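You operate a simulated robot arm through the tools that you are given. There is no shell and no other tool. Be economical: measure what you need, move in short steps, check, and stop when the job is done.

Carry out the task below with a simulated two-armed robot. There is one attempt and no reset: what you move stays moved.

Task
Drain the soak tank and tip the cleaner in.
Fine: let all the old water out and close the valve first; the cleaner is in the small jug: empty it and stand it on the island top. Set down upright: small jug.
Where things are to end (x, y in the base frame): small jug within 60 mm of [580, 330].

It is judged by the outcome, as a careful person would: the job done as asked, and still so three seconds after it is handed in. It fails if anything else is knocked over, pushed out of place, dropped, spilled or broken.

Robot
Two 7-joint arms with two-finger parallel grippers on one trunk, on a base that drives. Base frame: it is fixed to the floor where the robot stands at the start and does not move with it; the origin is under the middle of the robot, x ahead of it, y to its left, z up. Lengths are in mm, angles in degrees, forces in N, time in s.
The left shoulder is at the start at [60, 147, 543], the right one opposite. With the tool pointing down near the work surface each hand reaches from about 320 to 760 mm from the robot's upright axis, wherever it stands, measured 20 degrees to its own side. Places, roughly: lever of the tank tap [1200, -100, 800]; lever of the tank valve [700, -200, 800]; soak tank [1000, -300, 600]; tank knob [1300, -300, 800]; top of the island table [600, -300, 800]. Payload 3.43 kg a hand.
Tool frame (each hand has its own): the origin (TCP) lies between the finger pads and is the grasp point; the fingertips stand 30 mm ahead of it; z points along the fingers, y is the line along which they close. The gripper opens to 94 mm. The fingers are 28 mm wide and 10 mm thick; the gripper's body (50 by 96 mm) begins 55 mm behind the TCP.
Orientation is that of the tool frame in the base frame, as [roll, pitch, yaw] about the fixed x, y, z axes, in that order (R = Rz(yaw) Ry(pitch) Rx(roll)). With the fingers straight down and closing along the base's y, the tool's x points along the base's -x, its y along +y and its z along -z.

Tools
- The arms move only by the tool nudge_tool. It takes "left_plan", "right_plan" or both (then of equal length, played together; a hand with none holds still); each is a list of rows, each a list of 7 numbers: the shift along the base's x, y, z in m, then the turn, a rotation vector about the base's x, y, z in degrees, then the finger opening in m, from 0 to 0.094. In form: [[tx, ty, tz, rx, ry, rz, jaw], ...]. A call has 1 to 8 rows; each row is the pose to reach, as a shift and turn from the pose commanded when the call began. A row lasts 0.2 s, in which the tool goes at most 50 mm and 8.6 degrees; a call with a longer step from one row to the next is refused whole, and so is a gripper value outside its range. Where a pose cannot be reached the arm comes as near as it can. A force on the tool above 40 N (or 10 N above the force at the start of the call, whichever is more), or a blocked arm, ends the call early, and 0.2 s more pass. Each finger travels about 72 mm/s and halts on what it meets, pressing with about 35 N; the grip force reading is that of the motor and also rises with nothing between the fingers. The clock runs only during rows and for 0.2 s after the last one: add rows that repeat a pose to give the fingers time. It gives the time, the measured TCP pose, the force on the tool (base axes), the opening and the grip force at its end, in the units of the frame above (readings bear some noise), with the torque about the TCP (base axes, N m) and any sound that the robot's microphone picked up.
- Cameras (640 x 400 px; columns grow to the right, rows downward): "scene" is now at [58.5, -6.5, 1182]; the picture's right is [-0.07, -1.00, 0.00], its down [-0.51, 0.03, -0.86] and it looks along [0.85, -0.06, -0.52] (base axes); focal length 243 px, centre (320, 200). "left" rides on the left gripper at [76, -14, -103] in its tool frame; the picture's right is [0.18, 0.98, 0.00], its down [-0.75, 0.14, -0.64] and it looks along [-0.63, 0.12, 0.77] (tool axes); focal length 243 px, centre (320, 200). "right" rides on the right gripper at [76, 14, -103] in its tool frame; the picture's right is [-0.18, 0.98, 0.00], its down [-0.75, -0.14, -0.64] and it looks along [-0.63, -0.12, 0.77] (tool axes); focal length 243 px, centre (320, 200). There is no depth. A picture from a camera that has moved, and an enlarged one, comes with that camera's place and axes in the base frame and with its lens.
- camera(camera): a new picture of that camera. It takes no simulated time.
- move_column(by): slides the trunk up (or, below 0, down) by that many mm; the arms and the scene camera ride with it, the base frame stays. It gives what a move gives, with no picture.
- base_move(legs): drives the robot by 1 to 6 legs, each [ahead, left, turn to the left] in mm, mm and degrees, along the robot's own axes; the way and the turn of a leg run together, so that a leg with both is an arc; at most 1500 mm and 180 degrees a leg. The arms and the cameras ride along, it lands a little off, and it stops where it bumps. It gives what a move gives.
- aim_head(pan, tilt): turns the head with the scene camera to pan (to the left, within 86 degrees either way) and tilt (down, from -29 to 69), counted from straight ahead of the robot. It gives what a move gives.
- zoom(camera, box): a new picture of the part [left, top, right, bottom] of that camera's present view, enlarged. It takes no simulated time.
- finish_job(): hands the job in; it is judged then, once.

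Work in short steps. Places have to be worked out from the pictures, the camera data and where the tool is seen: move nearer, look again, correct. Check each grasp and each placing, and mend what went wrong. You have 120 turns and 92 pictures in all, those below and enlarged ones among them. Open the grippers and draw the arms clear of the work before you hand the job in, unless the task says otherwise; then end with one line.

The tools are called after ">>>" as name(argument=value, ...) on one line, values as JSON. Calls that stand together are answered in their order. nudge_tool: Moves the arms, as the interface text tells. Its arguments: {"type":"object","properties":{"left_plan":{"type":"array","items":{"type":"array","items":{"type":"number"}}},"right_plan":{"type":"array","items":{"type":"array","items":{"type":"number"}}}},"required":[]} The other tools are called the same way: move_column (by) slides the trunk up or down; base_move (legs) drives the base; aim_head (pan, tilt) turns the head that bears the scene camera; camera (camera) takes a picture; zoom (camera, box) takes an enlarged picture of a part of a camera's view; finish_job () hands the job in.

At the start:

```text
time: 0.0
left_eef_pos: [298.8, 90.8, 999.3]
left_tcp_rot: [-179.9, 0.0, 180.0]
left_contact_force: [-0.7, 0.1, -1.2]
left_ft_torque: [0.04, -0.01, -0.02]
left_grip_width: 94.0
left_gripper_force: 0.0
right_eef_pos: [284.1, -128.5, 1000.3]
right_tcp_rot: [-180.0, 0.0, -180.0]
right_contact_force: [0.5, 0.0, 0.5]
right_ft_torque: [0.01, 0.01, 0.01]
right_grip_width: 94.2
right_gripper_force: 0.1
trunk travel left (down, up): [-250.0, 0.0]
robot x, y, heading: [2.7, 3.1, 0.1]
head pan, tilt: [-3.8, 31.0]
```

scene: 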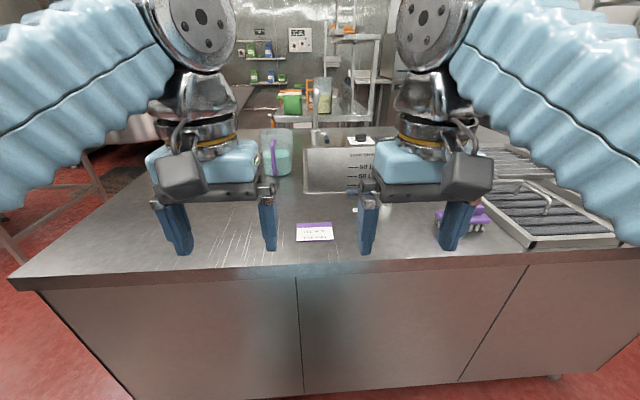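
right: 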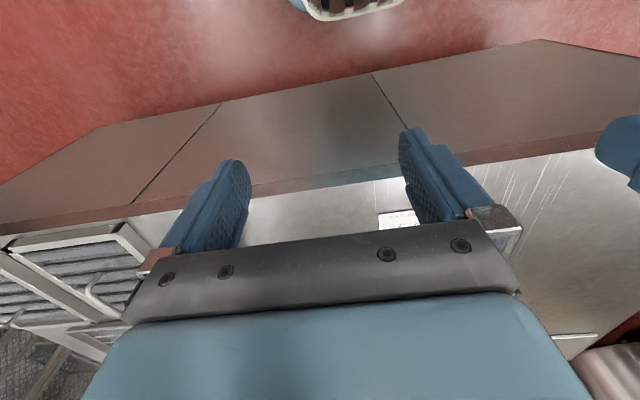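
left: 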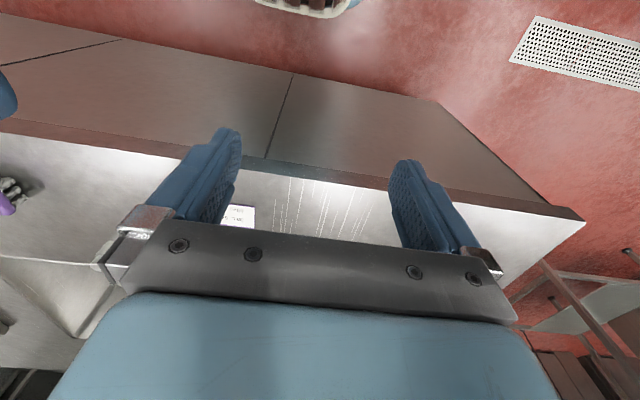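

The scene shows a jug with purple handle near column 275, the tank behind the hands, and a note card. I zoom in to read the details.

>>> zoom(camera="scene", box=[230, 110, 430, 250])

>>> zoom(camera="scene", box=[290, 215, 340, 246])

```text
2.86 times, centred on (330, 180) of scene
camera zoom: at [58.5, -6.5, 1182.0], right [-0.07, -1.0, 0.0], down [-0.51, 0.03, -0.86], along [0.85, -0.06, -0.52], focal length 695 px, centre (291, 257)
```

zoom: 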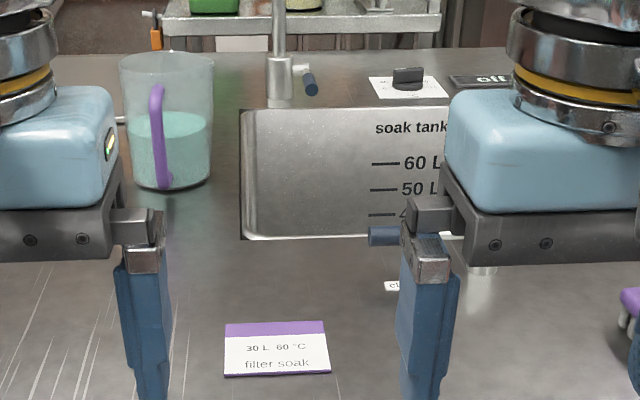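

```text
12.80 times, centred on (315, 230) of scene
camera zoom: at [58.5, -6.5, 1182.0], right [-0.07, -1.0, 0.0], down [-0.51, 0.03, -0.86], along [0.85, -0.06, -0.52], focal length 3113 px, centre (384, -190)
```

zoom: 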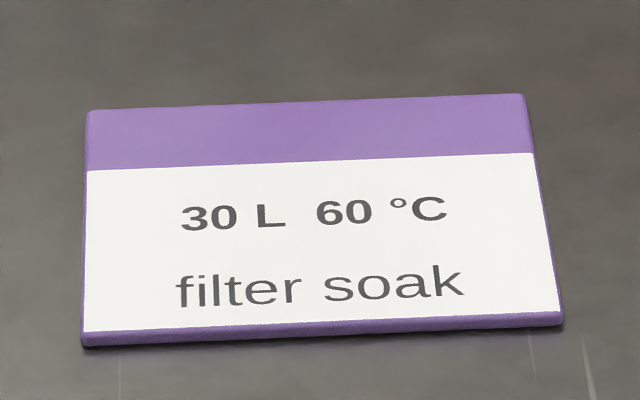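

The card calls for 30 L, 60 °C, but only drain, valve shut and cleaner are asked. I move both hands outward to see the tank.

>>> nudge_tool(left_plan=[[0, 0.05, 0, 0, 0, 0, 0.094], [0, 0.1, 0, 0, 0, 0, 0.094], [0, 0.15, 0, 0, 0, 0, 0.094], [0, 0.2, 0, 0, 0, 0, 0.094], [0, 0.23, 0, 0, 0, 0, 0.094]], right_plan=[[0, -0.05, 0, 0, 0, 0, 0.094], [0, -0.1, 0, 0, 0, 0, 0.094], [0, -0.15, 0, 0, 0, 0, 0.094], [0, -0.2, 0, 0, 0, 0, 0.094], [0, -0.23, 0, 0, 0, 0, 0.094]])

>>> camera(camera="scene")

>>> zoom(camera="scene", box=[240, 110, 440, 235])

```text
time: 1.2
left_eef_pos: [299.3, 320.9, 998.6]
left_tcp_rot: [-179.8, 0.1, -180.0]
left_contact_force: [-1.0, -0.2, 0.5]
left_ft_torque: [-0.02, 0.04, -0.02]
left_grip_width: 94.0
left_gripper_force: 0.0
right_eef_pos: [285.8, -359.4, 998.3]
right_tcp_rot: [180.0, -0.1, -180.0]
right_contact_force: [0.6, -0.2, -1.0]
right_ft_torque: [0.01, 0.0, -0.01]
right_grip_width: 94.1
right_gripper_force: 0.1
trunk travel left (down, up): [-250.0, 0.0]
robot x, y, heading: [2.0, -0.7, -0.0]
head pan, tilt: [-3.8, 31.0]
```

```text
86 pictures are left
camera scene: at [58.4, -6.6, 1182.0], right [-0.07, -1.0, 0.0], down [-0.51, 0.03, -0.86], along [0.85, -0.06, -0.52], focal length 243 px, centre (320, 200)
```

scene: 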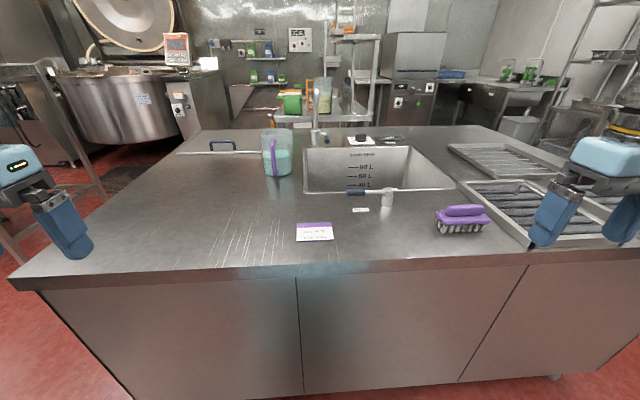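

```text
3.20 times, centred on (340, 172) of scene
camera zoom: at [58.4, -6.6, 1182.0], right [-0.07, -1.0, 0.0], down [-0.51, 0.03, -0.86], along [0.85, -0.06, -0.52], focal length 778 px, centre (256, 288)
```

zoom: 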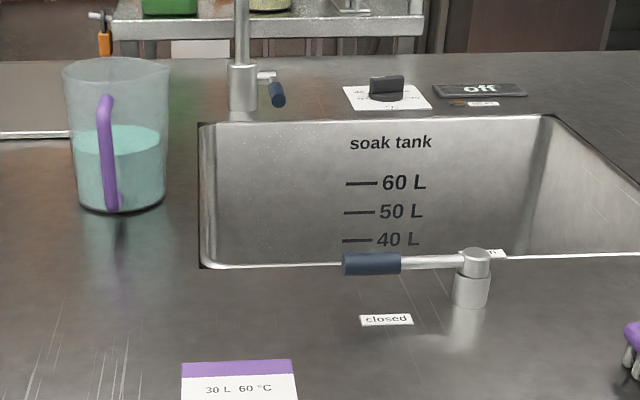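

The lever's grip points left, next to a "closed" label. I zoom in on the valve and the knob labels.

>>> zoom(camera="scene", box=[335, 175, 415, 225])

>>> zoom(camera="scene", box=[305, 120, 415, 189])

```text
8.00 times, centred on (375, 200) of scene
camera zoom: at [58.4, -6.6, 1182.0], right [-0.07, -1.0, 0.0], down [-0.51, 0.03, -0.86], along [0.85, -0.06, -0.52], focal length 1946 px, centre (-120, 200)
```

zoom: 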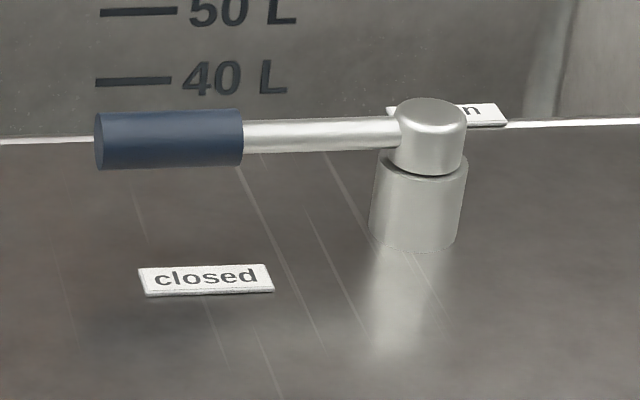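

```text
5.80 times, centred on (360, 154) of scene
camera zoom: at [58.4, -6.6, 1182.0], right [-0.07, -1.0, 0.0], down [-0.51, 0.03, -0.86], along [0.85, -0.06, -0.52], focal length 1410 px, centre (88, 464)
```

zoom: 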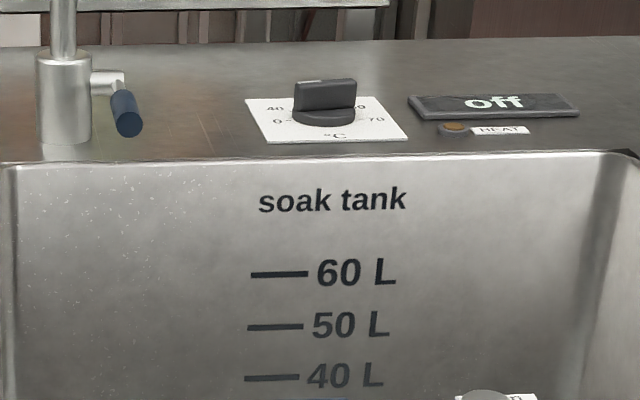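

From the rim label, "open" is with the lever pointing forward over the tank (swing from +y to +x). I bring the right hand high near the valve, turning it +90° so the fingers can straddle the lever.

>>> nudge_tool(right_plan=[[0.035, 0.02, 0, 0, 0, 8.5, 0.094], [0.07, 0.04, 0, 0, 0, 17, 0.094], [0.11, 0.06, 0, 0, 0, 25.5, 0.094], [0.15, 0.08, 0, 0, 0, 34, 0.094], [0.19, 0.1, 0, 0, 0, 42.5, 0.094], [0.23, 0.12, 0, 0, 0, 51, 0.094], [0.27, 0.14, 0, 0, 0, 59.5, 0.094], [0.31, 0.16, 0, 0, 0, 68, 0.094]])

>>> nudge_tool(right_plan=[[0.0, 0.0, 0, 0, 0, 8.5, 0.094], [0.0, 0.0, 0, 0, 0, 17, 0.094], [0.0, 0.0, 0, 0, 0, 22, 0.094]])

>>> camera(camera="right")

>>> camera(camera="scene")

```text
time: 3.0
left_eef_pos: [299.5, 320.7, 999.7]
left_tcp_rot: [-180.0, 0.1, -179.9]
left_contact_force: [-0.2, -0.1, 0.9]
left_ft_torque: [0.01, -0.04, 0.01]
left_grip_width: 94.0
left_gripper_force: 0.0
right_eef_pos: [500.4, -189.9, 950.9]
right_tcp_rot: [-179.9, 0.2, -115.1]
right_contact_force: [-0.7, 0.5, -1.5]
right_ft_torque: [0.02, -0.04, -0.02]
right_grip_width: 94.0
right_gripper_force: 0.0
right hand out of reach, approached as far as the arm can: row 3, 4, 5, 6, 7, 8
trunk travel left (down, up): [-250.0, 0.0]
robot x, y, heading: [-6.0, 1.5, 0.1]
head pan, tilt: [-3.8, 31.0]
```

```text
time: 3.8
left_eef_pos: [300.2, 321.5, 999.1]
left_tcp_rot: [180.0, 0.0, -179.9]
left_contact_force: [0.5, 0.8, -0.6]
left_ft_torque: [-0.03, 0.03, -0.05]
left_grip_width: 93.8
left_gripper_force: 0.0
right_eef_pos: [501.0, -190.5, 951.3]
right_tcp_rot: [-179.9, 0.2, -93.2]
right_contact_force: [-0.8, 0.7, -0.1]
right_ft_torque: [-0.01, -0.03, -0.02]
right_grip_width: 93.9
right_gripper_force: 0.0
trunk travel left (down, up): [-250.0, 0.0]
robot x, y, heading: [-0.6, -0.3, 0.2]
head pan, tilt: [-3.8, 31.0]
```

```text
82 pictures are left
camera right: at [481.3, -265.6, 1052.9], right [-0.97, 0.24, 0.0], down [0.18, 0.74, 0.64], along [0.16, 0.62, -0.77], focal length 243 px, centre (320, 200)
```

right: 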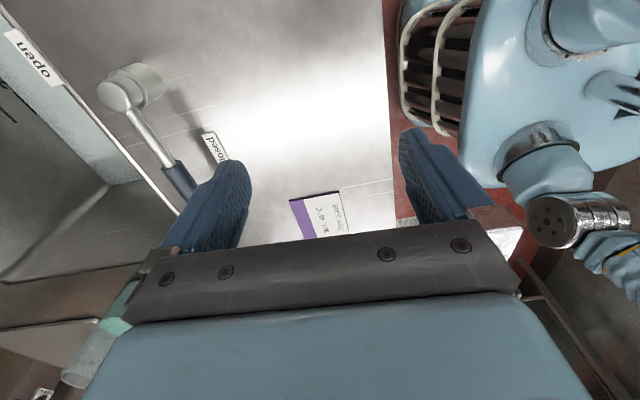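

```text
81 pictures are left
camera scene: at [58.5, -6.5, 1182.0], right [-0.07, -1.0, 0.0], down [-0.51, 0.03, -0.86], along [0.85, -0.06, -0.52], focal length 243 px, centre (320, 200)
```

scene: 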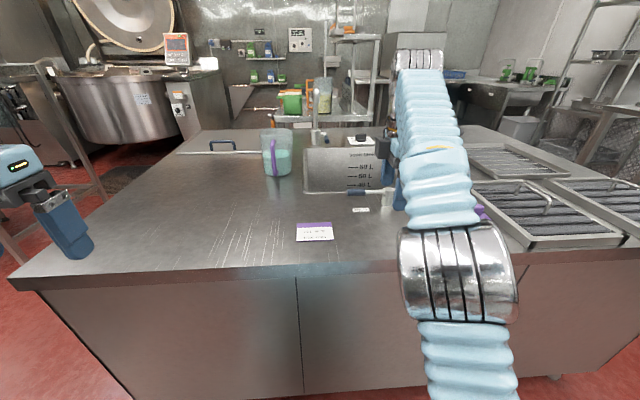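

Triangulating both views: table top z≈787, valve post ≈(662,-247), lever grip ≈(667,-154,832), table edge x≈425, tank x 747–1184 / y<0, jug ≈(925,100). The open position and jug are far, so I drive forward a bit.

>>> base_move(legs=[[100, 0, 0]])

>>> camera(camera="scene")

```text
time: 5.0
left_eef_pos: [402.3, 320.3, 999.6]
left_tcp_rot: [-179.9, 0.1, 179.9]
left_contact_force: [0.2, -0.1, -0.4]
left_ft_torque: [0.02, -0.02, 0.02]
left_grip_width: 94.2
left_gripper_force: 0.1
right_eef_pos: [599.9, -191.4, 950.2]
right_tcp_rot: [-179.8, 0.1, -93.4]
right_contact_force: [0.4, -0.3, 0.6]
right_ft_torque: [-0.02, -0.01, 0.0]
right_grip_width: 94.1
right_gripper_force: 0.2
trunk travel left (down, up): [-250.0, 0.0]
robot x, y, heading: [104.9, 1.0, 0.1]
head pan, tilt: [-3.8, 31.0]
```

```text
80 pictures are left
camera scene: at [159.4, -6.6, 1182.0], right [-0.07, -1.0, 0.0], down [-0.51, 0.03, -0.86], along [0.85, -0.06, -0.52], focal length 243 px, centre (320, 200)
```

scene: 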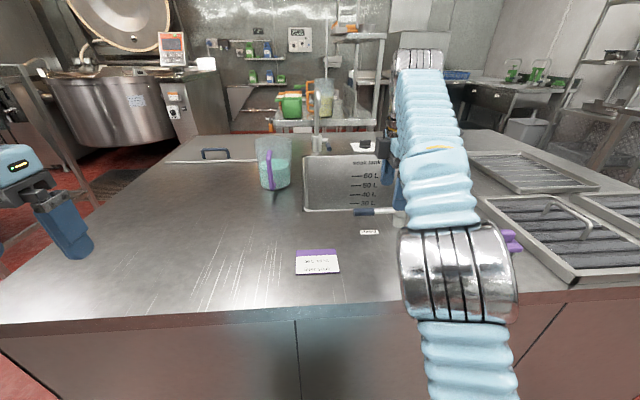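

Moved without a bump; table edge confirmed at x≈420. I go 60 mm further.

>>> base_move(legs=[[60, 0, 0]])

>>> camera(camera="right")

>>> camera(camera="scene")

```text
time: 5.9
left_eef_pos: [461.4, 320.0, 1000.3]
left_tcp_rot: [-179.9, 0.1, 179.9]
left_contact_force: [-0.8, 0.0, 0.1]
left_ft_torque: [0.02, -0.02, -0.02]
left_grip_width: 93.9
left_gripper_force: 0.1
right_eef_pos: [661.2, -190.4, 950.6]
right_tcp_rot: [-179.8, 0.1, -93.4]
right_contact_force: [0.1, 0.3, 0.1]
right_ft_torque: [-0.05, -0.01, 0.02]
right_grip_width: 94.1
right_gripper_force: 0.1
trunk travel left (down, up): [-250.0, 0.0]
robot x, y, heading: [161.2, 0.3, -0.0]
head pan, tilt: [-3.8, 31.0]
```

```text
79 pictures are left
camera right: at [642.1, -266.3, 1053.0], right [-0.97, 0.24, 0.0], down [0.18, 0.74, 0.64], along [0.16, 0.62, -0.77], focal length 243 px, centre (320, 200)
```

right: 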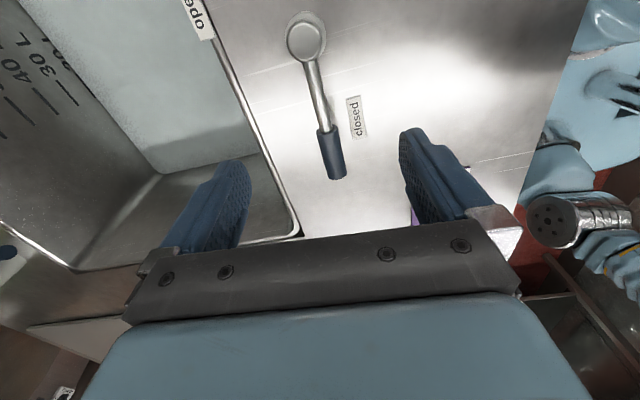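

```text
78 pictures are left
camera scene: at [219.8, -6.7, 1182.0], right [-0.07, -1.0, 0.0], down [-0.51, 0.04, -0.86], along [0.85, -0.06, -0.52], focal length 243 px, centre (320, 200)
```

scene: 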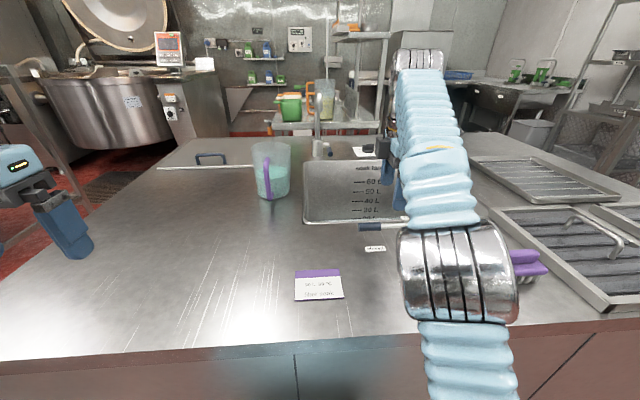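

The lever grip centre comes out at ≈(661,-148,832), pivot ≈(660,-247). I lower the open right hand straddling the grip.

>>> nudge_tool(right_plan=[[0, 0.04, 0, 0, 0, 3.3, 0.094], [0, 0.042, -0.04, 0, 0, 3.3, 0.094], [0, 0.042, -0.07, 0, 0, 3.3, 0.094], [0, 0.042, -0.09, 0, 0, 3.3, 0.094]])

>>> camera(camera="right")

```text
time: 6.9
left_eef_pos: [462.0, 320.3, 999.4]
left_tcp_rot: [-179.9, 0.1, 179.9]
left_contact_force: [-0.4, 0.4, 0.4]
left_ft_torque: [-0.03, 0.0, 0.0]
left_grip_width: 94.0
left_gripper_force: 0.0
right_eef_pos: [661.8, -149.4, 859.6]
right_tcp_rot: [-179.8, 0.1, -90.1]
right_contact_force: [0.1, -0.2, -0.5]
right_ft_torque: [-0.03, 0.01, 0.03]
right_grip_width: 94.0
right_gripper_force: 0.1
trunk travel left (down, up): [-250.0, 0.0]
robot x, y, heading: [161.5, -0.9, 0.0]
head pan, tilt: [-3.8, 31.0]
```

```text
77 pictures are left
camera right: at [647.1, -225.7, 961.8], right [-0.98, 0.19, 0.0], down [0.14, 0.75, 0.64], along [0.12, 0.63, -0.77], focal length 243 px, centre (320, 200)
```

right: 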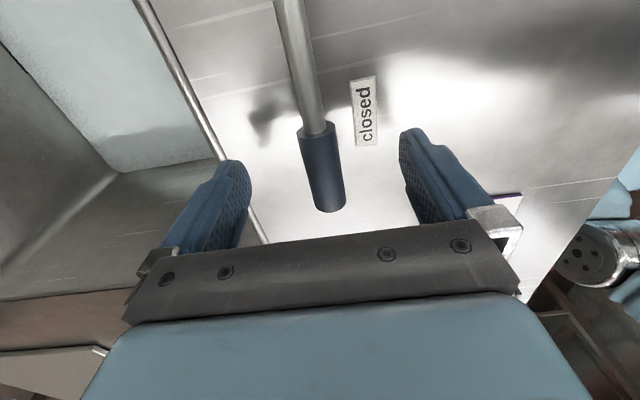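

Well centred. Descend to z≈833 and close on the grip.

>>> nudge_tool(right_plan=[[0, 0, -0.026, 0, 0, 0, 0.094], [0, 0, -0.026, 0, 0, 0, 0.06], [0, 0, -0.026, 0, 0, 0, 0.03], [0, 0, -0.026, 0, 0, 0, 0.015], [0, 0, -0.026, 0, 0, 0, 0.015], [0, 0, -0.026, 0, 0, 0, 0.015]])

>>> camera(camera="right")

```text
time: 8.3
left_eef_pos: [462.4, 320.3, 999.3]
left_tcp_rot: [-179.8, 0.0, 179.9]
left_contact_force: [0.4, -0.2, -0.3]
left_ft_torque: [0.0, 0.04, -0.02]
left_grip_width: 94.0
left_gripper_force: 0.0
right_eef_pos: [660.1, -149.8, 833.8]
right_tcp_rot: [-179.8, 0.1, -90.2]
right_contact_force: [-5.9, 1.5, -3.9]
right_ft_torque: [0.12, -0.08, -0.56]
right_grip_width: 25.1
right_gripper_force: 45.4
trunk travel left (down, up): [-250.0, 0.0]
robot x, y, heading: [161.7, -1.0, -0.5]
head pan, tilt: [-3.8, 31.0]
```

```text
76 pictures are left
camera right: at [646.4, -226.3, 936.9], right [-0.98, 0.19, 0.0], down [0.14, 0.75, 0.64], along [0.12, 0.63, -0.77], focal length 243 px, centre (320, 200)
```

right: 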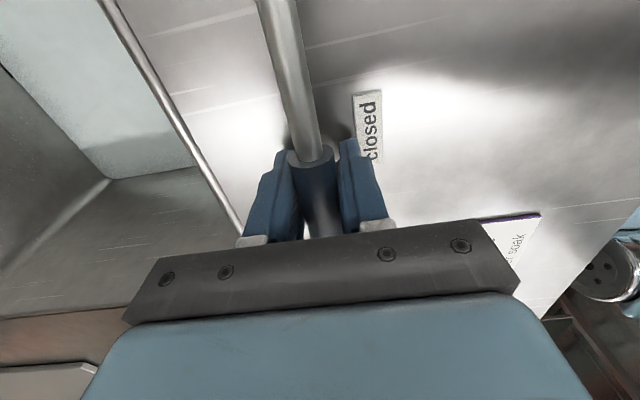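

Gripped (25 mm). Swing the lever clockwise along the arc, first 64°.

>>> nudge_tool(right_plan=[[0.0135, -0.0009, 0, 0, 0, -8, 0.015], [0.0267, -0.0038, 0, 0, 0, -16, 0.015], [0.0395, -0.0084, 0, 0, 0, -24, 0.015], [0.0514, -0.0147, 0, 0, 0, -32, 0.015], [0.0624, -0.0227, 0, 0, 0, -40, 0.015], [0.0721, -0.0321, 0, 0, 0, -48, 0.015], [0.0804, -0.0428, 0, 0, 0, -56, 0.015], [0.0872, -0.0545, 0, 0, 0, -64, 0.015]])

```text
time: 9.9
left_eef_pos: [462.8, 319.1, 999.3]
left_tcp_rot: [-179.8, 0.0, 179.9]
left_contact_force: [-0.2, 0.3, 0.0]
left_ft_torque: [0.0, -0.02, 0.0]
left_grip_width: 93.8
left_gripper_force: 0.1
right_eef_pos: [705.6, -157.6, 849.5]
right_tcp_rot: [-179.0, 1.5, -144.0]
right_contact_force: [15.4, -5.2, 19.2]
right_ft_torque: [-0.48, 0.26, 1.66]
right_grip_width: 35.8
right_gripper_force: 44.2
right hand out of reach, approached as far as the arm can: row 6, 7, 8
trunk travel left (down, up): [-250.0, 0.0]
robot x, y, heading: [164.3, -0.9, 0.0]
head pan, tilt: [-3.8, 31.0]
stopped in row 8 (right hand): the force on the tool passed its limit at 85 N (the readings are from after the stop); the commanded pose is now the measured one
```

Out of reach and a force stop; I look at the state.

>>> camera(camera="right")

>>> camera(camera="scene")

```text
75 pictures are left
camera right: at [632.8, -191.9, 950.2], right [-0.43, 0.9, -0.01], down [0.67, 0.33, 0.66], along [0.6, 0.28, -0.75], focal length 243 px, centre (320, 200)
```

right: 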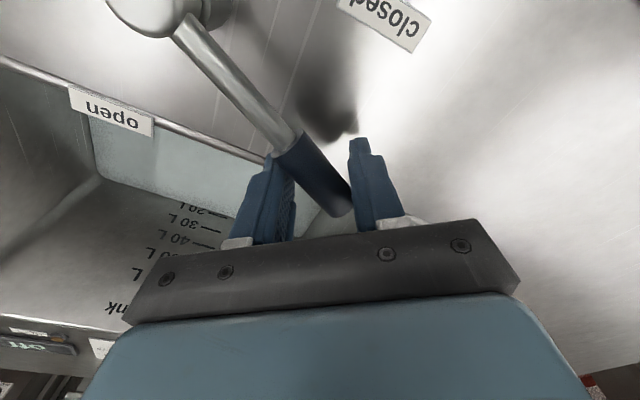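

```text
74 pictures are left
camera scene: at [220.9, -6.6, 1182.6], right [-0.07, -1.0, 0.0], down [-0.51, 0.03, -0.86], along [0.85, -0.06, -0.52], focal length 243 px, centre (320, 200)
```

scene: 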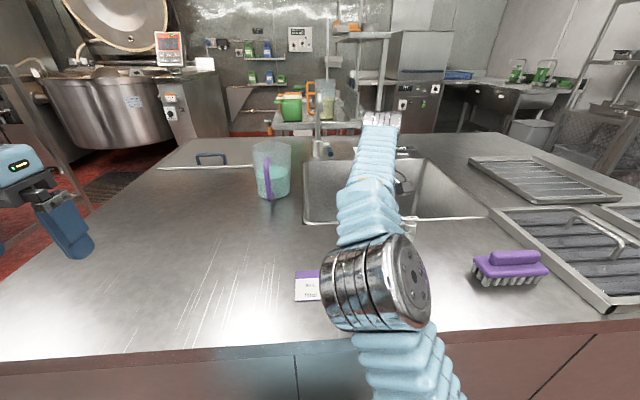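

The lever is about halfway (~45–50°). The arm's twisted posture seems limiting, so I release, lift, and return the hand to its natural yaw.

>>> nudge_tool(right_plan=[[0, 0, 0, 0, 0, 0, 0.06], [0, 0, 0, 0, 0, 0, 0.094], [0, 0, 0, 0, 0, 0, 0.094], [0, 0, 0.04, 0, 0, 0, 0.094], [0, 0, 0.06, 0, 0, 0, 0.094]])

>>> camera(camera="right")

```text
time: 11.1
left_eef_pos: [461.9, 319.6, 1000.1]
left_tcp_rot: [-180.0, 0.1, -180.0]
left_contact_force: [-0.2, 0.2, 0.1]
left_ft_torque: [0.02, 0.01, 0.0]
left_grip_width: 94.2
left_gripper_force: 0.1
right_eef_pos: [698.1, -158.8, 906.4]
right_tcp_rot: [-179.4, 1.3, -144.0]
right_contact_force: [1.0, 0.0, -0.4]
right_ft_torque: [0.01, 0.01, 0.02]
right_grip_width: 94.3
right_gripper_force: 0.1
right hand out of reach, approached as far as the arm can: row 5
trunk travel left (down, up): [-250.0, 0.0]
robot x, y, heading: [160.2, -1.3, -0.0]
head pan, tilt: [-3.8, 31.0]
```

```text
73 pictures are left
camera right: at [625.7, -191.6, 1007.6], right [-0.43, 0.9, -0.01], down [0.68, 0.33, 0.66], along [0.6, 0.28, -0.75], focal length 243 px, centre (320, 200)
```

right: 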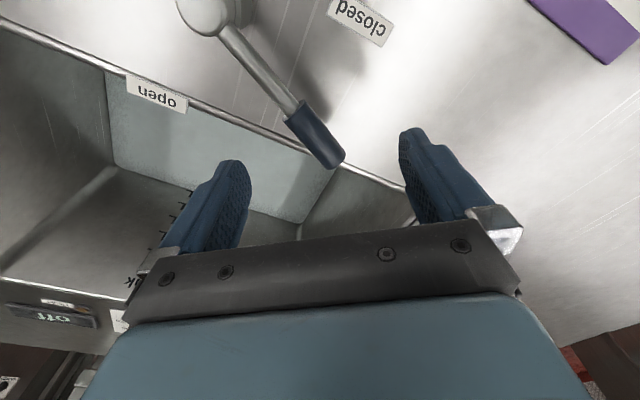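

The lever is at ≈28°; reach is distance-limited. I look down to see how much room the base has before the island.

>>> aim_head(pan=0, tilt=69)

>>> camera(camera="scene")

```text
time: 12.2
left_eef_pos: [461.2, 320.2, 998.9]
left_tcp_rot: [180.0, 0.1, 179.8]
left_contact_force: [-0.2, 0.2, -0.1]
left_ft_torque: [-0.01, -0.03, -0.02]
left_grip_width: 94.0
left_gripper_force: 0.1
right_eef_pos: [698.1, -159.1, 905.4]
right_tcp_rot: [-179.3, 1.4, -144.0]
right_contact_force: [1.1, -0.9, 0.2]
right_ft_torque: [-0.01, -0.01, 0.01]
right_grip_width: 93.9
right_gripper_force: 0.0
trunk travel left (down, up): [-250.0, 0.0]
robot x, y, heading: [164.4, -1.4, 0.2]
head pan, tilt: [0.0, 68.8]
```

```text
72 pictures are left
camera scene: at [186.7, -0.4, 1132.2], right [0.0, -1.0, 0.0], down [-0.93, 0.0, -0.36], along [0.36, 0.0, -0.93], focal length 243 px, centre (320, 200)
```

scene: 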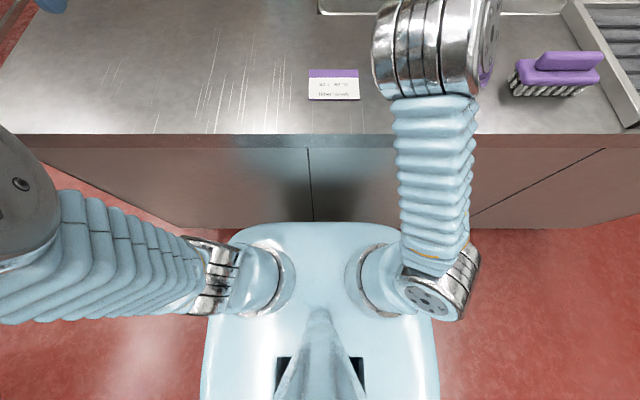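

The body front is ≈70 mm from the island edge. I drive 45 mm further.

>>> base_move(legs=[[45, 0, 0]])

>>> camera(camera="scene")

```text
time: 13.1
left_eef_pos: [483.9, 319.7, 999.4]
left_tcp_rot: [180.0, 0.2, 179.9]
left_contact_force: [-2.7, 1.0, -2.3]
left_ft_torque: [-0.07, -0.15, 0.01]
left_grip_width: 93.9
left_gripper_force: 0.0
right_eef_pos: [721.5, -159.4, 906.2]
right_tcp_rot: [-179.4, 1.3, -144.0]
right_contact_force: [1.5, 1.5, 0.3]
right_ft_torque: [-0.1, 0.07, 0.03]
right_grip_width: 93.8
right_gripper_force: 0.0
trunk travel left (down, up): [-250.0, 0.0]
robot x, y, heading: [189.9, 0.9, -0.2]
head pan, tilt: [0.0, 68.8]
```

```text
71 pictures are left
camera scene: at [209.3, -0.5, 1132.3], right [0.0, -1.0, 0.0], down [-0.93, 0.0, -0.36], along [0.36, 0.0, -0.93], focal length 243 px, centre (320, 200)
```

scene: 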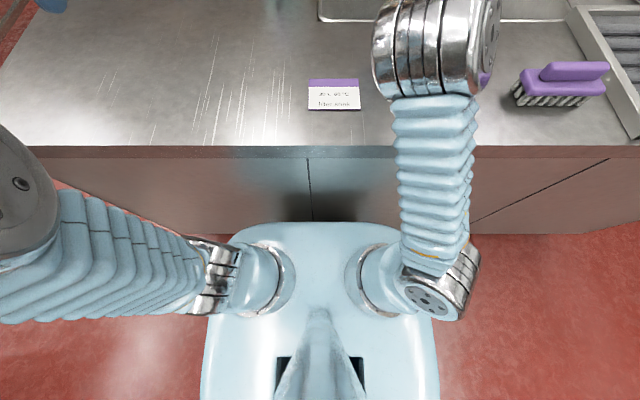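

The base stopped ~25 mm on (contact), so this is the limit. Now I turn the right hand back to natural yaw above the lever.

>>> nudge_tool(right_plan=[[0, 0, 0, 0, 0, -8.5, 0.094], [0, 0, 0, 0, 0, -17, 0.094], [0, 0, 0, 0, 0, -25.5, 0.094], [0, 0, 0, 0, 0, -34, 0.094]])

>>> camera(camera="right")

```text
time: 14.1
left_eef_pos: [485.2, 320.5, 999.7]
left_tcp_rot: [-180.0, 0.1, 179.9]
left_contact_force: [0.0, 0.2, -0.6]
left_ft_torque: [0.02, 0.0, 0.02]
left_grip_width: 93.9
left_gripper_force: 0.0
right_eef_pos: [720.2, -158.1, 906.6]
right_tcp_rot: [-179.2, 1.4, -178.1]
right_contact_force: [-0.3, 0.8, -0.6]
right_ft_torque: [0.02, 0.01, -0.01]
right_grip_width: 94.0
right_gripper_force: 0.0
trunk travel left (down, up): [-250.0, 0.0]
robot x, y, heading: [183.0, 3.0, 0.0]
head pan, tilt: [0.0, 68.8]
```

```text
70 pictures are left
camera right: at [642.2, -145.2, 1007.1], right [0.15, 0.99, -0.01], down [0.74, -0.11, 0.66], along [0.65, -0.11, -0.75], focal length 243 px, centre (320, 200)
```

right: 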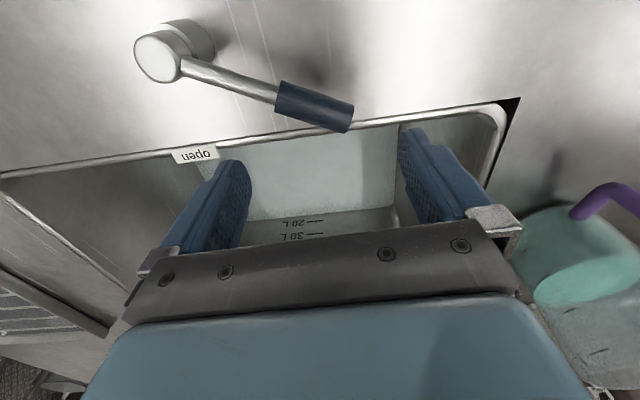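

Lever is at ≈30°. I'll re-grip across it slightly nearer the pivot (r≈80) so the arc stays in reach: turn to yaw −120 over (699,−176).

>>> nudge_tool(right_plan=[[-0.003, -0.003, 0, 0, 0, 8.3, 0.094], [-0.006, -0.006, 0, 0, 0, 16.6, 0.094], [-0.009, -0.009, 0, 0, 0, 24.9, 0.094], [-0.012, -0.012, 0, 0, 0, 33.2, 0.094], [-0.015, -0.015, 0, 0, 0, 41.5, 0.094], [-0.018, -0.018, 0, 0, 0, 49.8, 0.094], [-0.021, -0.018, 0, 0, 0, 58, 0.094], [-0.021, -0.018, -0.03, 0, 0, 58, 0.094]])

>>> camera(camera="right")

```text
time: 15.9
left_eef_pos: [484.2, 319.0, 999.6]
left_tcp_rot: [180.0, 0.1, 179.9]
left_contact_force: [0.8, 0.1, -1.2]
left_ft_torque: [-0.01, 0.01, 0.02]
left_grip_width: 94.1
left_gripper_force: 0.0
right_eef_pos: [701.5, -175.8, 876.9]
right_tcp_rot: [-179.4, 1.2, -119.9]
right_contact_force: [-0.2, -0.4, 0.1]
right_ft_torque: [0.05, 0.02, 0.0]
right_grip_width: 94.0
right_gripper_force: 0.1
trunk travel left (down, up): [-250.0, 0.0]
robot x, y, heading: [181.6, 1.9, -0.1]
head pan, tilt: [0.0, 68.8]
```

```text
69 pictures are left
camera right: at [647.4, -236.2, 978.3], right [-0.76, 0.65, -0.01], down [0.48, 0.57, 0.66], along [0.43, 0.5, -0.75], focal length 243 px, centre (320, 200)
```

right: 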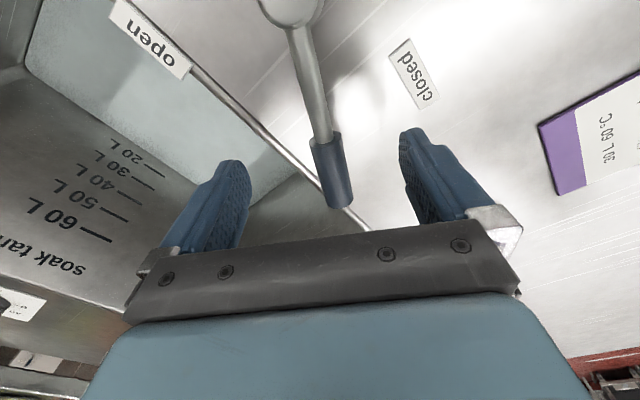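

Aligned over the lever. Lower 45 mm and grip.

>>> nudge_tool(right_plan=[[0, 0, -0.03, 0, 0, 0, 0.094], [0, 0, -0.046, 0, 0, 0, 0.094], [0, 0, -0.046, 0, 0, 0, 0.06], [0, 0, -0.046, 0, 0, 0, 0.03], [0, 0, -0.046, 0, 0, 0, 0.015], [0, 0, -0.046, 0, 0, 0, 0.015], [0, 0, -0.046, 0, 0, 0, 0.015]])

>>> camera(camera="right")

```text
time: 17.5
left_eef_pos: [482.9, 320.2, 999.5]
left_tcp_rot: [-179.9, 0.2, 179.9]
left_contact_force: [0.1, 0.1, -0.2]
left_ft_torque: [0.0, 0.0, 0.03]
left_grip_width: 94.1
left_gripper_force: 0.0
right_eef_pos: [698.3, -176.6, 830.8]
right_tcp_rot: [-179.2, 1.3, -120.0]
right_contact_force: [-1.0, 5.0, 7.6]
right_ft_torque: [0.1, 0.04, -0.11]
right_grip_width: 24.7
right_gripper_force: 44.7
trunk travel left (down, up): [-250.0, 0.0]
robot x, y, heading: [182.1, -2.4, 0.0]
head pan, tilt: [0.0, 68.8]
```

```text
68 pictures are left
camera right: at [646.7, -236.0, 931.8], right [-0.76, 0.65, -0.01], down [0.48, 0.57, 0.66], along [0.43, 0.5, -0.75], focal length 243 px, centre (320, 200)
```

right: 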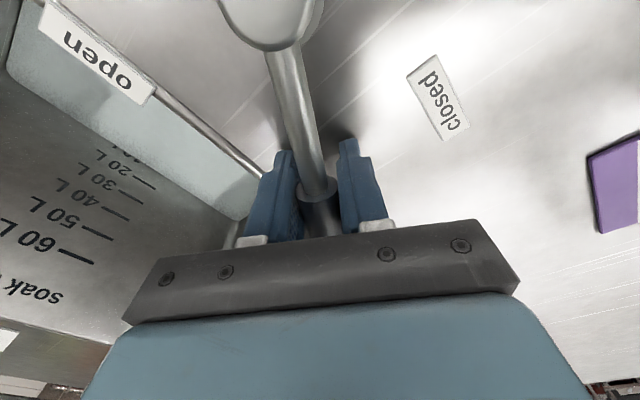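

Gripped again (24.7 mm). Swing on to ~70° first.

>>> nudge_tool(right_plan=[[0.0095, -0.0064, 0, 0, 0, -8, 0.015], [0.0177, -0.0138, 0, 0, 0, -16, 0.015], [0.0248, -0.0222, 0, 0, 0, -24, 0.015], [0.0306, -0.0316, 0, 0, 0, -32, 0.015], [0.0351, -0.0417, 0, 0, 0, -40, 0.015]])

>>> camera(camera="right")

```text
time: 18.7
left_eef_pos: [482.7, 320.5, 1000.3]
left_tcp_rot: [-179.9, 0.2, 179.9]
left_contact_force: [-0.6, -0.3, -0.2]
left_ft_torque: [0.0, -0.04, 0.02]
left_grip_width: 93.9
left_gripper_force: 0.0
right_eef_pos: [734.4, -218.1, 830.4]
right_tcp_rot: [-179.2, 1.3, -160.2]
right_contact_force: [-11.8, 4.2, 4.6]
right_ft_torque: [0.03, -0.12, -0.55]
right_grip_width: 24.5
right_gripper_force: 44.8
trunk travel left (down, up): [-250.0, 0.0]
robot x, y, heading: [184.9, -1.6, 0.2]
head pan, tilt: [0.0, 68.8]
```

```text
67 pictures are left
camera right: at [655.3, -230.7, 931.8], right [-0.16, 0.99, -0.01], down [0.74, 0.12, 0.66], along [0.65, 0.1, -0.75], focal length 243 px, centre (320, 200)
```

right: 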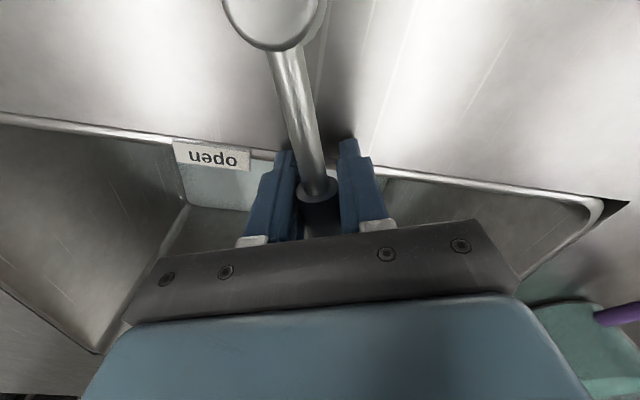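

Going well, no reach problem. Finish to 90°.

>>> nudge_tool(right_plan=[[0.0031, -0.0105, 0, 0, 0, -8, 0.015], [0.0046, -0.0214, 0, 0, 0, -16, 0.015], [0.0048, -0.028, 0, 0, 0, -20.5, 0.015], [0.0048, -0.028, 0, 0, 0, -20.5, 0.015]])

>>> camera(camera="right")

```text
time: 19.2
left_eef_pos: [486.1, 318.4, 998.9]
left_tcp_rot: [180.0, 0.0, 179.9]
left_contact_force: [-0.8, -0.4, 0.3]
left_ft_torque: [0.02, 0.04, 0.0]
left_grip_width: 94.0
left_gripper_force: 0.0
right_eef_pos: [738.3, -216.0, 840.6]
right_tcp_rot: [-179.1, 1.1, -166.4]
right_contact_force: [7.2, -10.1, -22.6]
right_ft_torque: [0.21, -0.36, 0.96]
right_grip_width: 27.4
right_gripper_force: 44.7
right hand out of reach, approached as far as the arm can: row 1, 2
trunk travel left (down, up): [-250.0, 0.0]
robot x, y, heading: [183.9, -0.5, -0.3]
head pan, tilt: [0.0, 68.8]
stopped in row 2 (right hand): the force on the tool passed its limit at 70 N (the readings are from after the stop); the commanded pose is now the measured one
```

```text
66 pictures are left
camera right: at [658.5, -218.3, 941.7], right [-0.05, 1.0, -0.01], down [0.75, 0.05, 0.66], along [0.66, 0.03, -0.75], focal length 243 px, centre (320, 200)
```

right: 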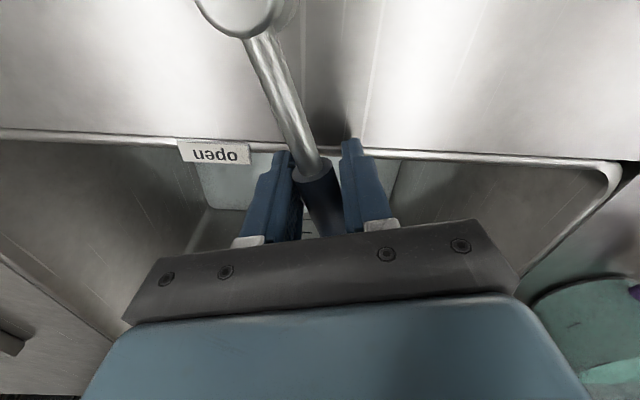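

Reach limit again at ≈65°. I open slightly, slide inward along the lever to r≈57, and lower back to 831 to finish the swing from there.

>>> nudge_tool(right_plan=[[0, 0, 0, 0, 0, 0, 0.045], [0, 0, 0, 0, 0, 0, 0.06], [-0.013, -0.002, -0.003, 0, 0, 0, 0.06], [-0.026, -0.004, -0.008, 0, 0, 0, 0.06], [-0.026, -0.004, -0.008, 0, 0, 0, 0.06]])

>>> camera(camera="right")

```text
time: 20.4
left_eef_pos: [483.8, 320.0, 1000.0]
left_tcp_rot: [179.9, 0.1, 179.9]
left_contact_force: [-0.3, -0.1, 0.1]
left_ft_torque: [-0.01, -0.01, 0.01]
left_grip_width: 94.1
left_gripper_force: 0.1
right_eef_pos: [710.8, -218.1, 835.3]
right_tcp_rot: [-179.0, 1.1, -166.3]
right_contact_force: [0.1, 0.0, 0.4]
right_ft_torque: [0.02, -0.02, -0.02]
right_grip_width: 60.1
right_gripper_force: 0.0
trunk travel left (down, up): [-250.0, 0.0]
robot x, y, heading: [184.4, -1.5, -0.0]
head pan, tilt: [0.0, 68.8]
```

```text
65 pictures are left
camera right: at [630.4, -220.3, 936.2], right [-0.05, 1.0, -0.01], down [0.75, 0.05, 0.66], along [0.66, 0.03, -0.75], focal length 243 px, centre (320, 200)
```

right: 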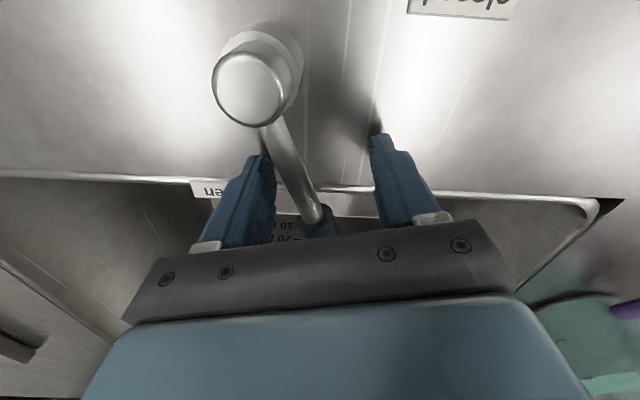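

Straddling the rod. Close to 24 mm and sweep −y to finish opening.

>>> nudge_tool(right_plan=[[0, 0, 0, 0, 0, 0, 0.04], [0, 0, 0, 0, 0, 0, 0.024], [0.0, -0.008, 0, 0, 0, -4, 0.024], [0.0, -0.016, 0, 0, 0, -8, 0.024], [0.0, -0.024, 0, 0, 0, -12, 0.024], [0.0, -0.031, 0, 0, 0, -14, 0.024], [0.0, -0.036, 0, 0, 0, -14, 0.024]])

>>> camera(camera="right")

```text
time: 22.0
left_eef_pos: [483.5, 320.5, 999.1]
left_tcp_rot: [-179.9, 0.2, 179.9]
left_contact_force: [0.0, 0.2, -0.7]
left_ft_torque: [0.0, -0.01, -0.02]
left_grip_width: 93.9
left_gripper_force: 0.0
right_eef_pos: [710.2, -251.1, 834.4]
right_tcp_rot: [-179.1, 1.2, 179.8]
right_contact_force: [-5.0, 11.4, -2.5]
right_ft_torque: [-0.09, -0.05, 0.23]
right_grip_width: 30.3
right_gripper_force: 5.7
trunk travel left (down, up): [-250.0, 0.0]
robot x, y, heading: [183.4, 0.3, -0.1]
head pan, tilt: [0.0, 68.8]
```

```text
64 pictures are left
camera right: at [632.0, -234.2, 936.6], right [0.19, 0.98, -0.01], down [0.74, -0.13, 0.66], along [0.65, -0.13, -0.75], focal length 243 px, centre (320, 200)
```

right: 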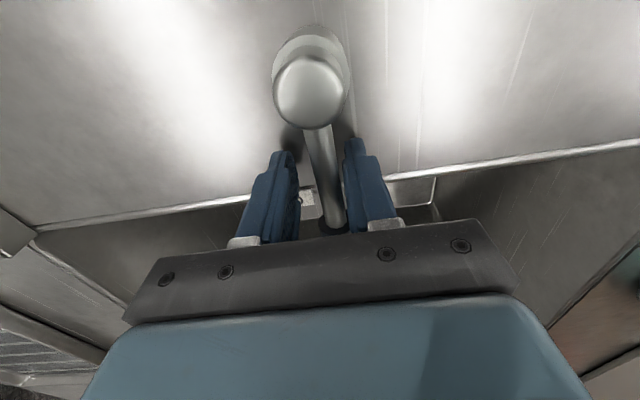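

Nearly aligned; force is only 11 N. I push a little more to make sure it's at its stop.

>>> nudge_tool(right_plan=[[0, -0.005, 0, 0, 0, 0, 0.024], [0, -0.01, 0, 0, 0, 0, 0.024], [0, -0.014, 0, 0, 0, 0, 0.024], [0, -0.014, 0, 0, 0, 0, 0.024]])

>>> camera(camera="right")

```text
time: 22.7
left_eef_pos: [483.3, 323.4, 999.1]
left_tcp_rot: [-179.8, 0.2, -180.0]
left_contact_force: [-0.2, 0.3, -0.4]
left_ft_torque: [-0.02, -0.01, 0.02]
left_grip_width: 94.0
left_gripper_force: 0.0
right_eef_pos: [710.6, -256.1, 835.6]
right_tcp_rot: [-179.4, 1.0, -179.5]
right_contact_force: [-10.9, 26.0, 2.5]
right_ft_torque: [0.03, -0.11, 0.3]
right_grip_width: 38.8
right_gripper_force: 12.7
trunk travel left (down, up): [-250.0, 0.0]
robot x, y, heading: [181.9, -1.3, 0.1]
head pan, tilt: [0.0, 68.8]
stopped in row 3 (right hand): the force on the tool passed its limit at 42 N (the readings are from after the stop); the commanded pose is now the measured one
```

```text
63 pictures are left
camera right: at [631.4, -241.3, 937.3], right [0.18, 0.98, -0.01], down [0.74, -0.13, 0.66], along [0.64, -0.12, -0.75], focal length 243 px, centre (320, 200)
```

right: 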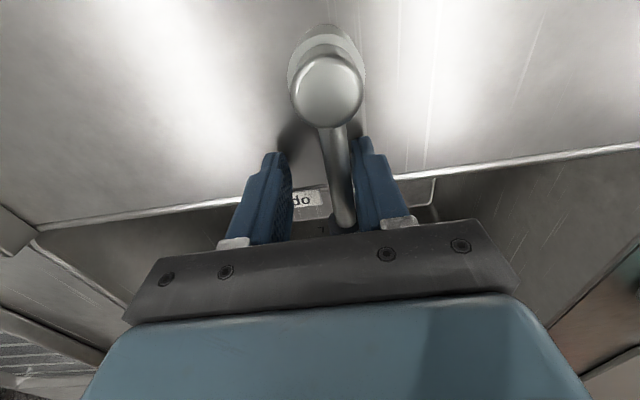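

The lever now points straight ahead at y≈−246, hard at its stop: valve open. I open the fingers, lift, and watch the level.

>>> nudge_tool(right_plan=[[0, 0.01, 0, 0, 0, 0, 0.06], [0, 0.01, 0, 0, 0, 0, 0.07], [-0.02, 0.01, 0.04, 0, 0, 0, 0.07], [-0.07, 0.01, 0.06, 0, 0, 0, 0.07], [-0.12, 0.01, 0.07, 0, 0, 0, 0.07]])

>>> aim_head(pan=-10, tilt=35)

>>> camera(camera="scene")

>>> camera(camera="right")

```text
refused: row 4 steps farther than a row can; nothing moved
```

```text
time: 23.7
left_eef_pos: [484.1, 323.3, 999.7]
left_tcp_rot: [-179.7, 0.3, -179.9]
left_contact_force: [0.7, 0.2, -0.9]
left_ft_torque: [-0.02, -0.04, 0.01]
left_grip_width: 93.8
left_gripper_force: 0.0
right_eef_pos: [708.6, -258.3, 835.9]
right_tcp_rot: [-179.2, 1.2, -179.9]
right_contact_force: [-13.8, 34.4, -0.2]
right_ft_torque: [-0.14, -0.24, 0.48]
right_grip_width: 43.7
right_gripper_force: 17.2
trunk travel left (down, up): [-250.0, 0.0]
robot x, y, heading: [183.0, -0.7, -0.0]
head pan, tilt: [-10.0, 35.0]
```

```text
62 pictures are left
camera scene: at [238.7, -12.3, 1175.8], right [-0.17, -0.98, 0.0], down [-0.56, 0.1, -0.82], along [0.81, -0.14, -0.57], focal length 243 px, centre (320, 200)
```

scene: 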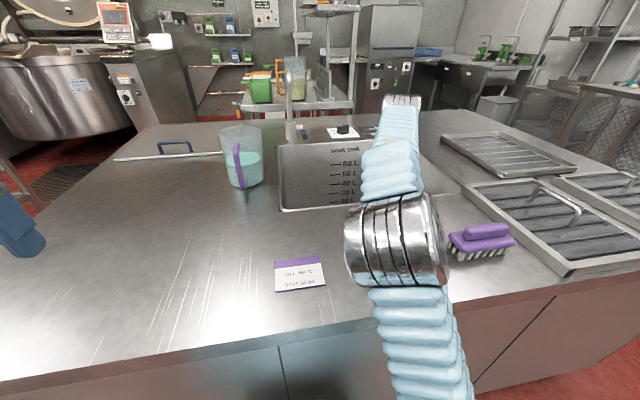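

```text
61 pictures are left
camera right: at [631.3, -243.1, 937.2], right [0.18, 0.98, -0.01], down [0.74, -0.13, 0.66], along [0.65, -0.13, -0.75], focal length 243 px, centre (320, 200)
```

right: 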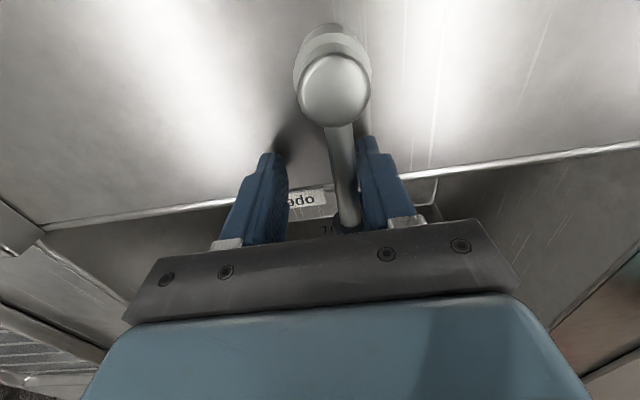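

The plan's step was too large; resend with smaller steps.

>>> nudge_tool(right_plan=[[0, 0.012, 0, 0, 0, 0, 0.06], [0, 0.012, 0, 0, 0, 0, 0.08], [0, 0.012, 0.04, 0, 0, 0, 0.08], [-0.03, 0.01, 0.06, 0, 0, 0, 0.08], [-0.07, 0.0, 0.07, 0, 0, 0, 0.08], [-0.11, -0.02, 0.08, 0, 0, 0, 0.08], [-0.15, -0.04, 0.08, 0, 0, 0, 0.08], [-0.18, -0.07, 0.08, 0, 0, 0, 0.08]])

>>> camera(camera="scene")

```text
time: 25.5
left_eef_pos: [484.5, 320.6, 999.2]
left_tcp_rot: [-180.0, 0.0, -179.9]
left_contact_force: [0.8, 0.0, -0.5]
left_ft_torque: [-0.01, -0.01, 0.01]
left_grip_width: 93.9
left_gripper_force: 0.1
right_eef_pos: [529.8, -330.9, 914.5]
right_tcp_rot: [-179.2, 1.0, 180.0]
right_contact_force: [0.3, 0.6, 0.4]
right_ft_torque: [0.0, 0.0, 0.01]
right_grip_width: 80.2
right_gripper_force: 0.1
trunk travel left (down, up): [-250.0, 0.0]
robot x, y, heading: [184.8, 2.2, 0.1]
head pan, tilt: [-10.0, 35.0]
```

```text
60 pictures are left
camera scene: at [239.9, -15.2, 1175.8], right [-0.17, -0.98, 0.0], down [-0.57, 0.1, -0.82], along [0.81, -0.14, -0.57], focal length 243 px, centre (320, 200)
```

scene: 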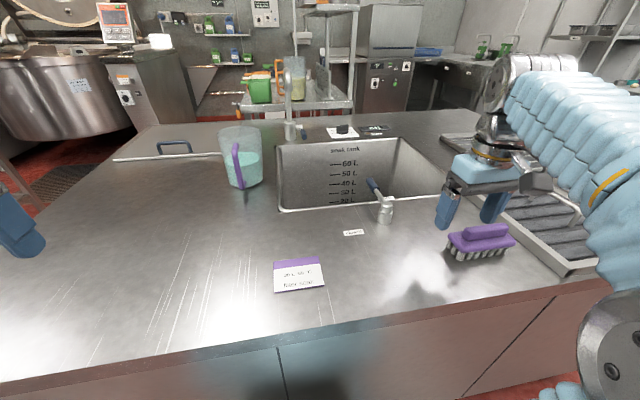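

Lever points forward over the tank. I zoom in on the tank to see the water.

>>> zoom(camera="scene", box=[260, 120, 440, 232])

>>> zoom(camera="scene", box=[205, 115, 285, 205])

```text
3.56 times, centred on (350, 176) of scene
camera zoom: at [239.9, -15.2, 1175.8], right [-0.17, -0.98, 0.0], down [-0.57, 0.1, -0.82], along [0.81, -0.14, -0.57], focal length 865 px, centre (213, 285)
```

zoom: 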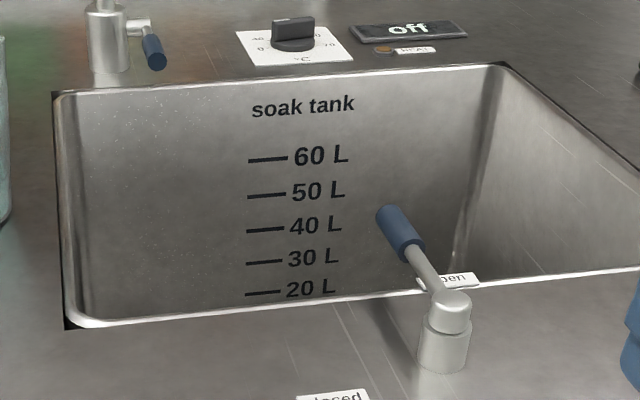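

```text
4.44 times, centred on (245, 160) of scene
camera zoom: at [239.9, -15.2, 1175.8], right [-0.17, -0.98, 0.0], down [-0.57, 0.1, -0.82], along [0.81, -0.14, -0.57], focal length 1081 px, centre (653, 378)
```

zoom: 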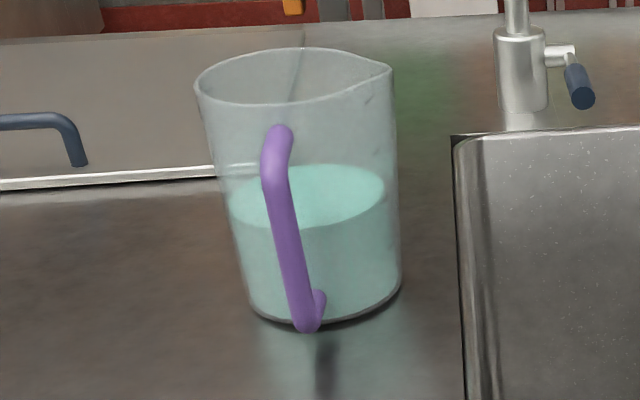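

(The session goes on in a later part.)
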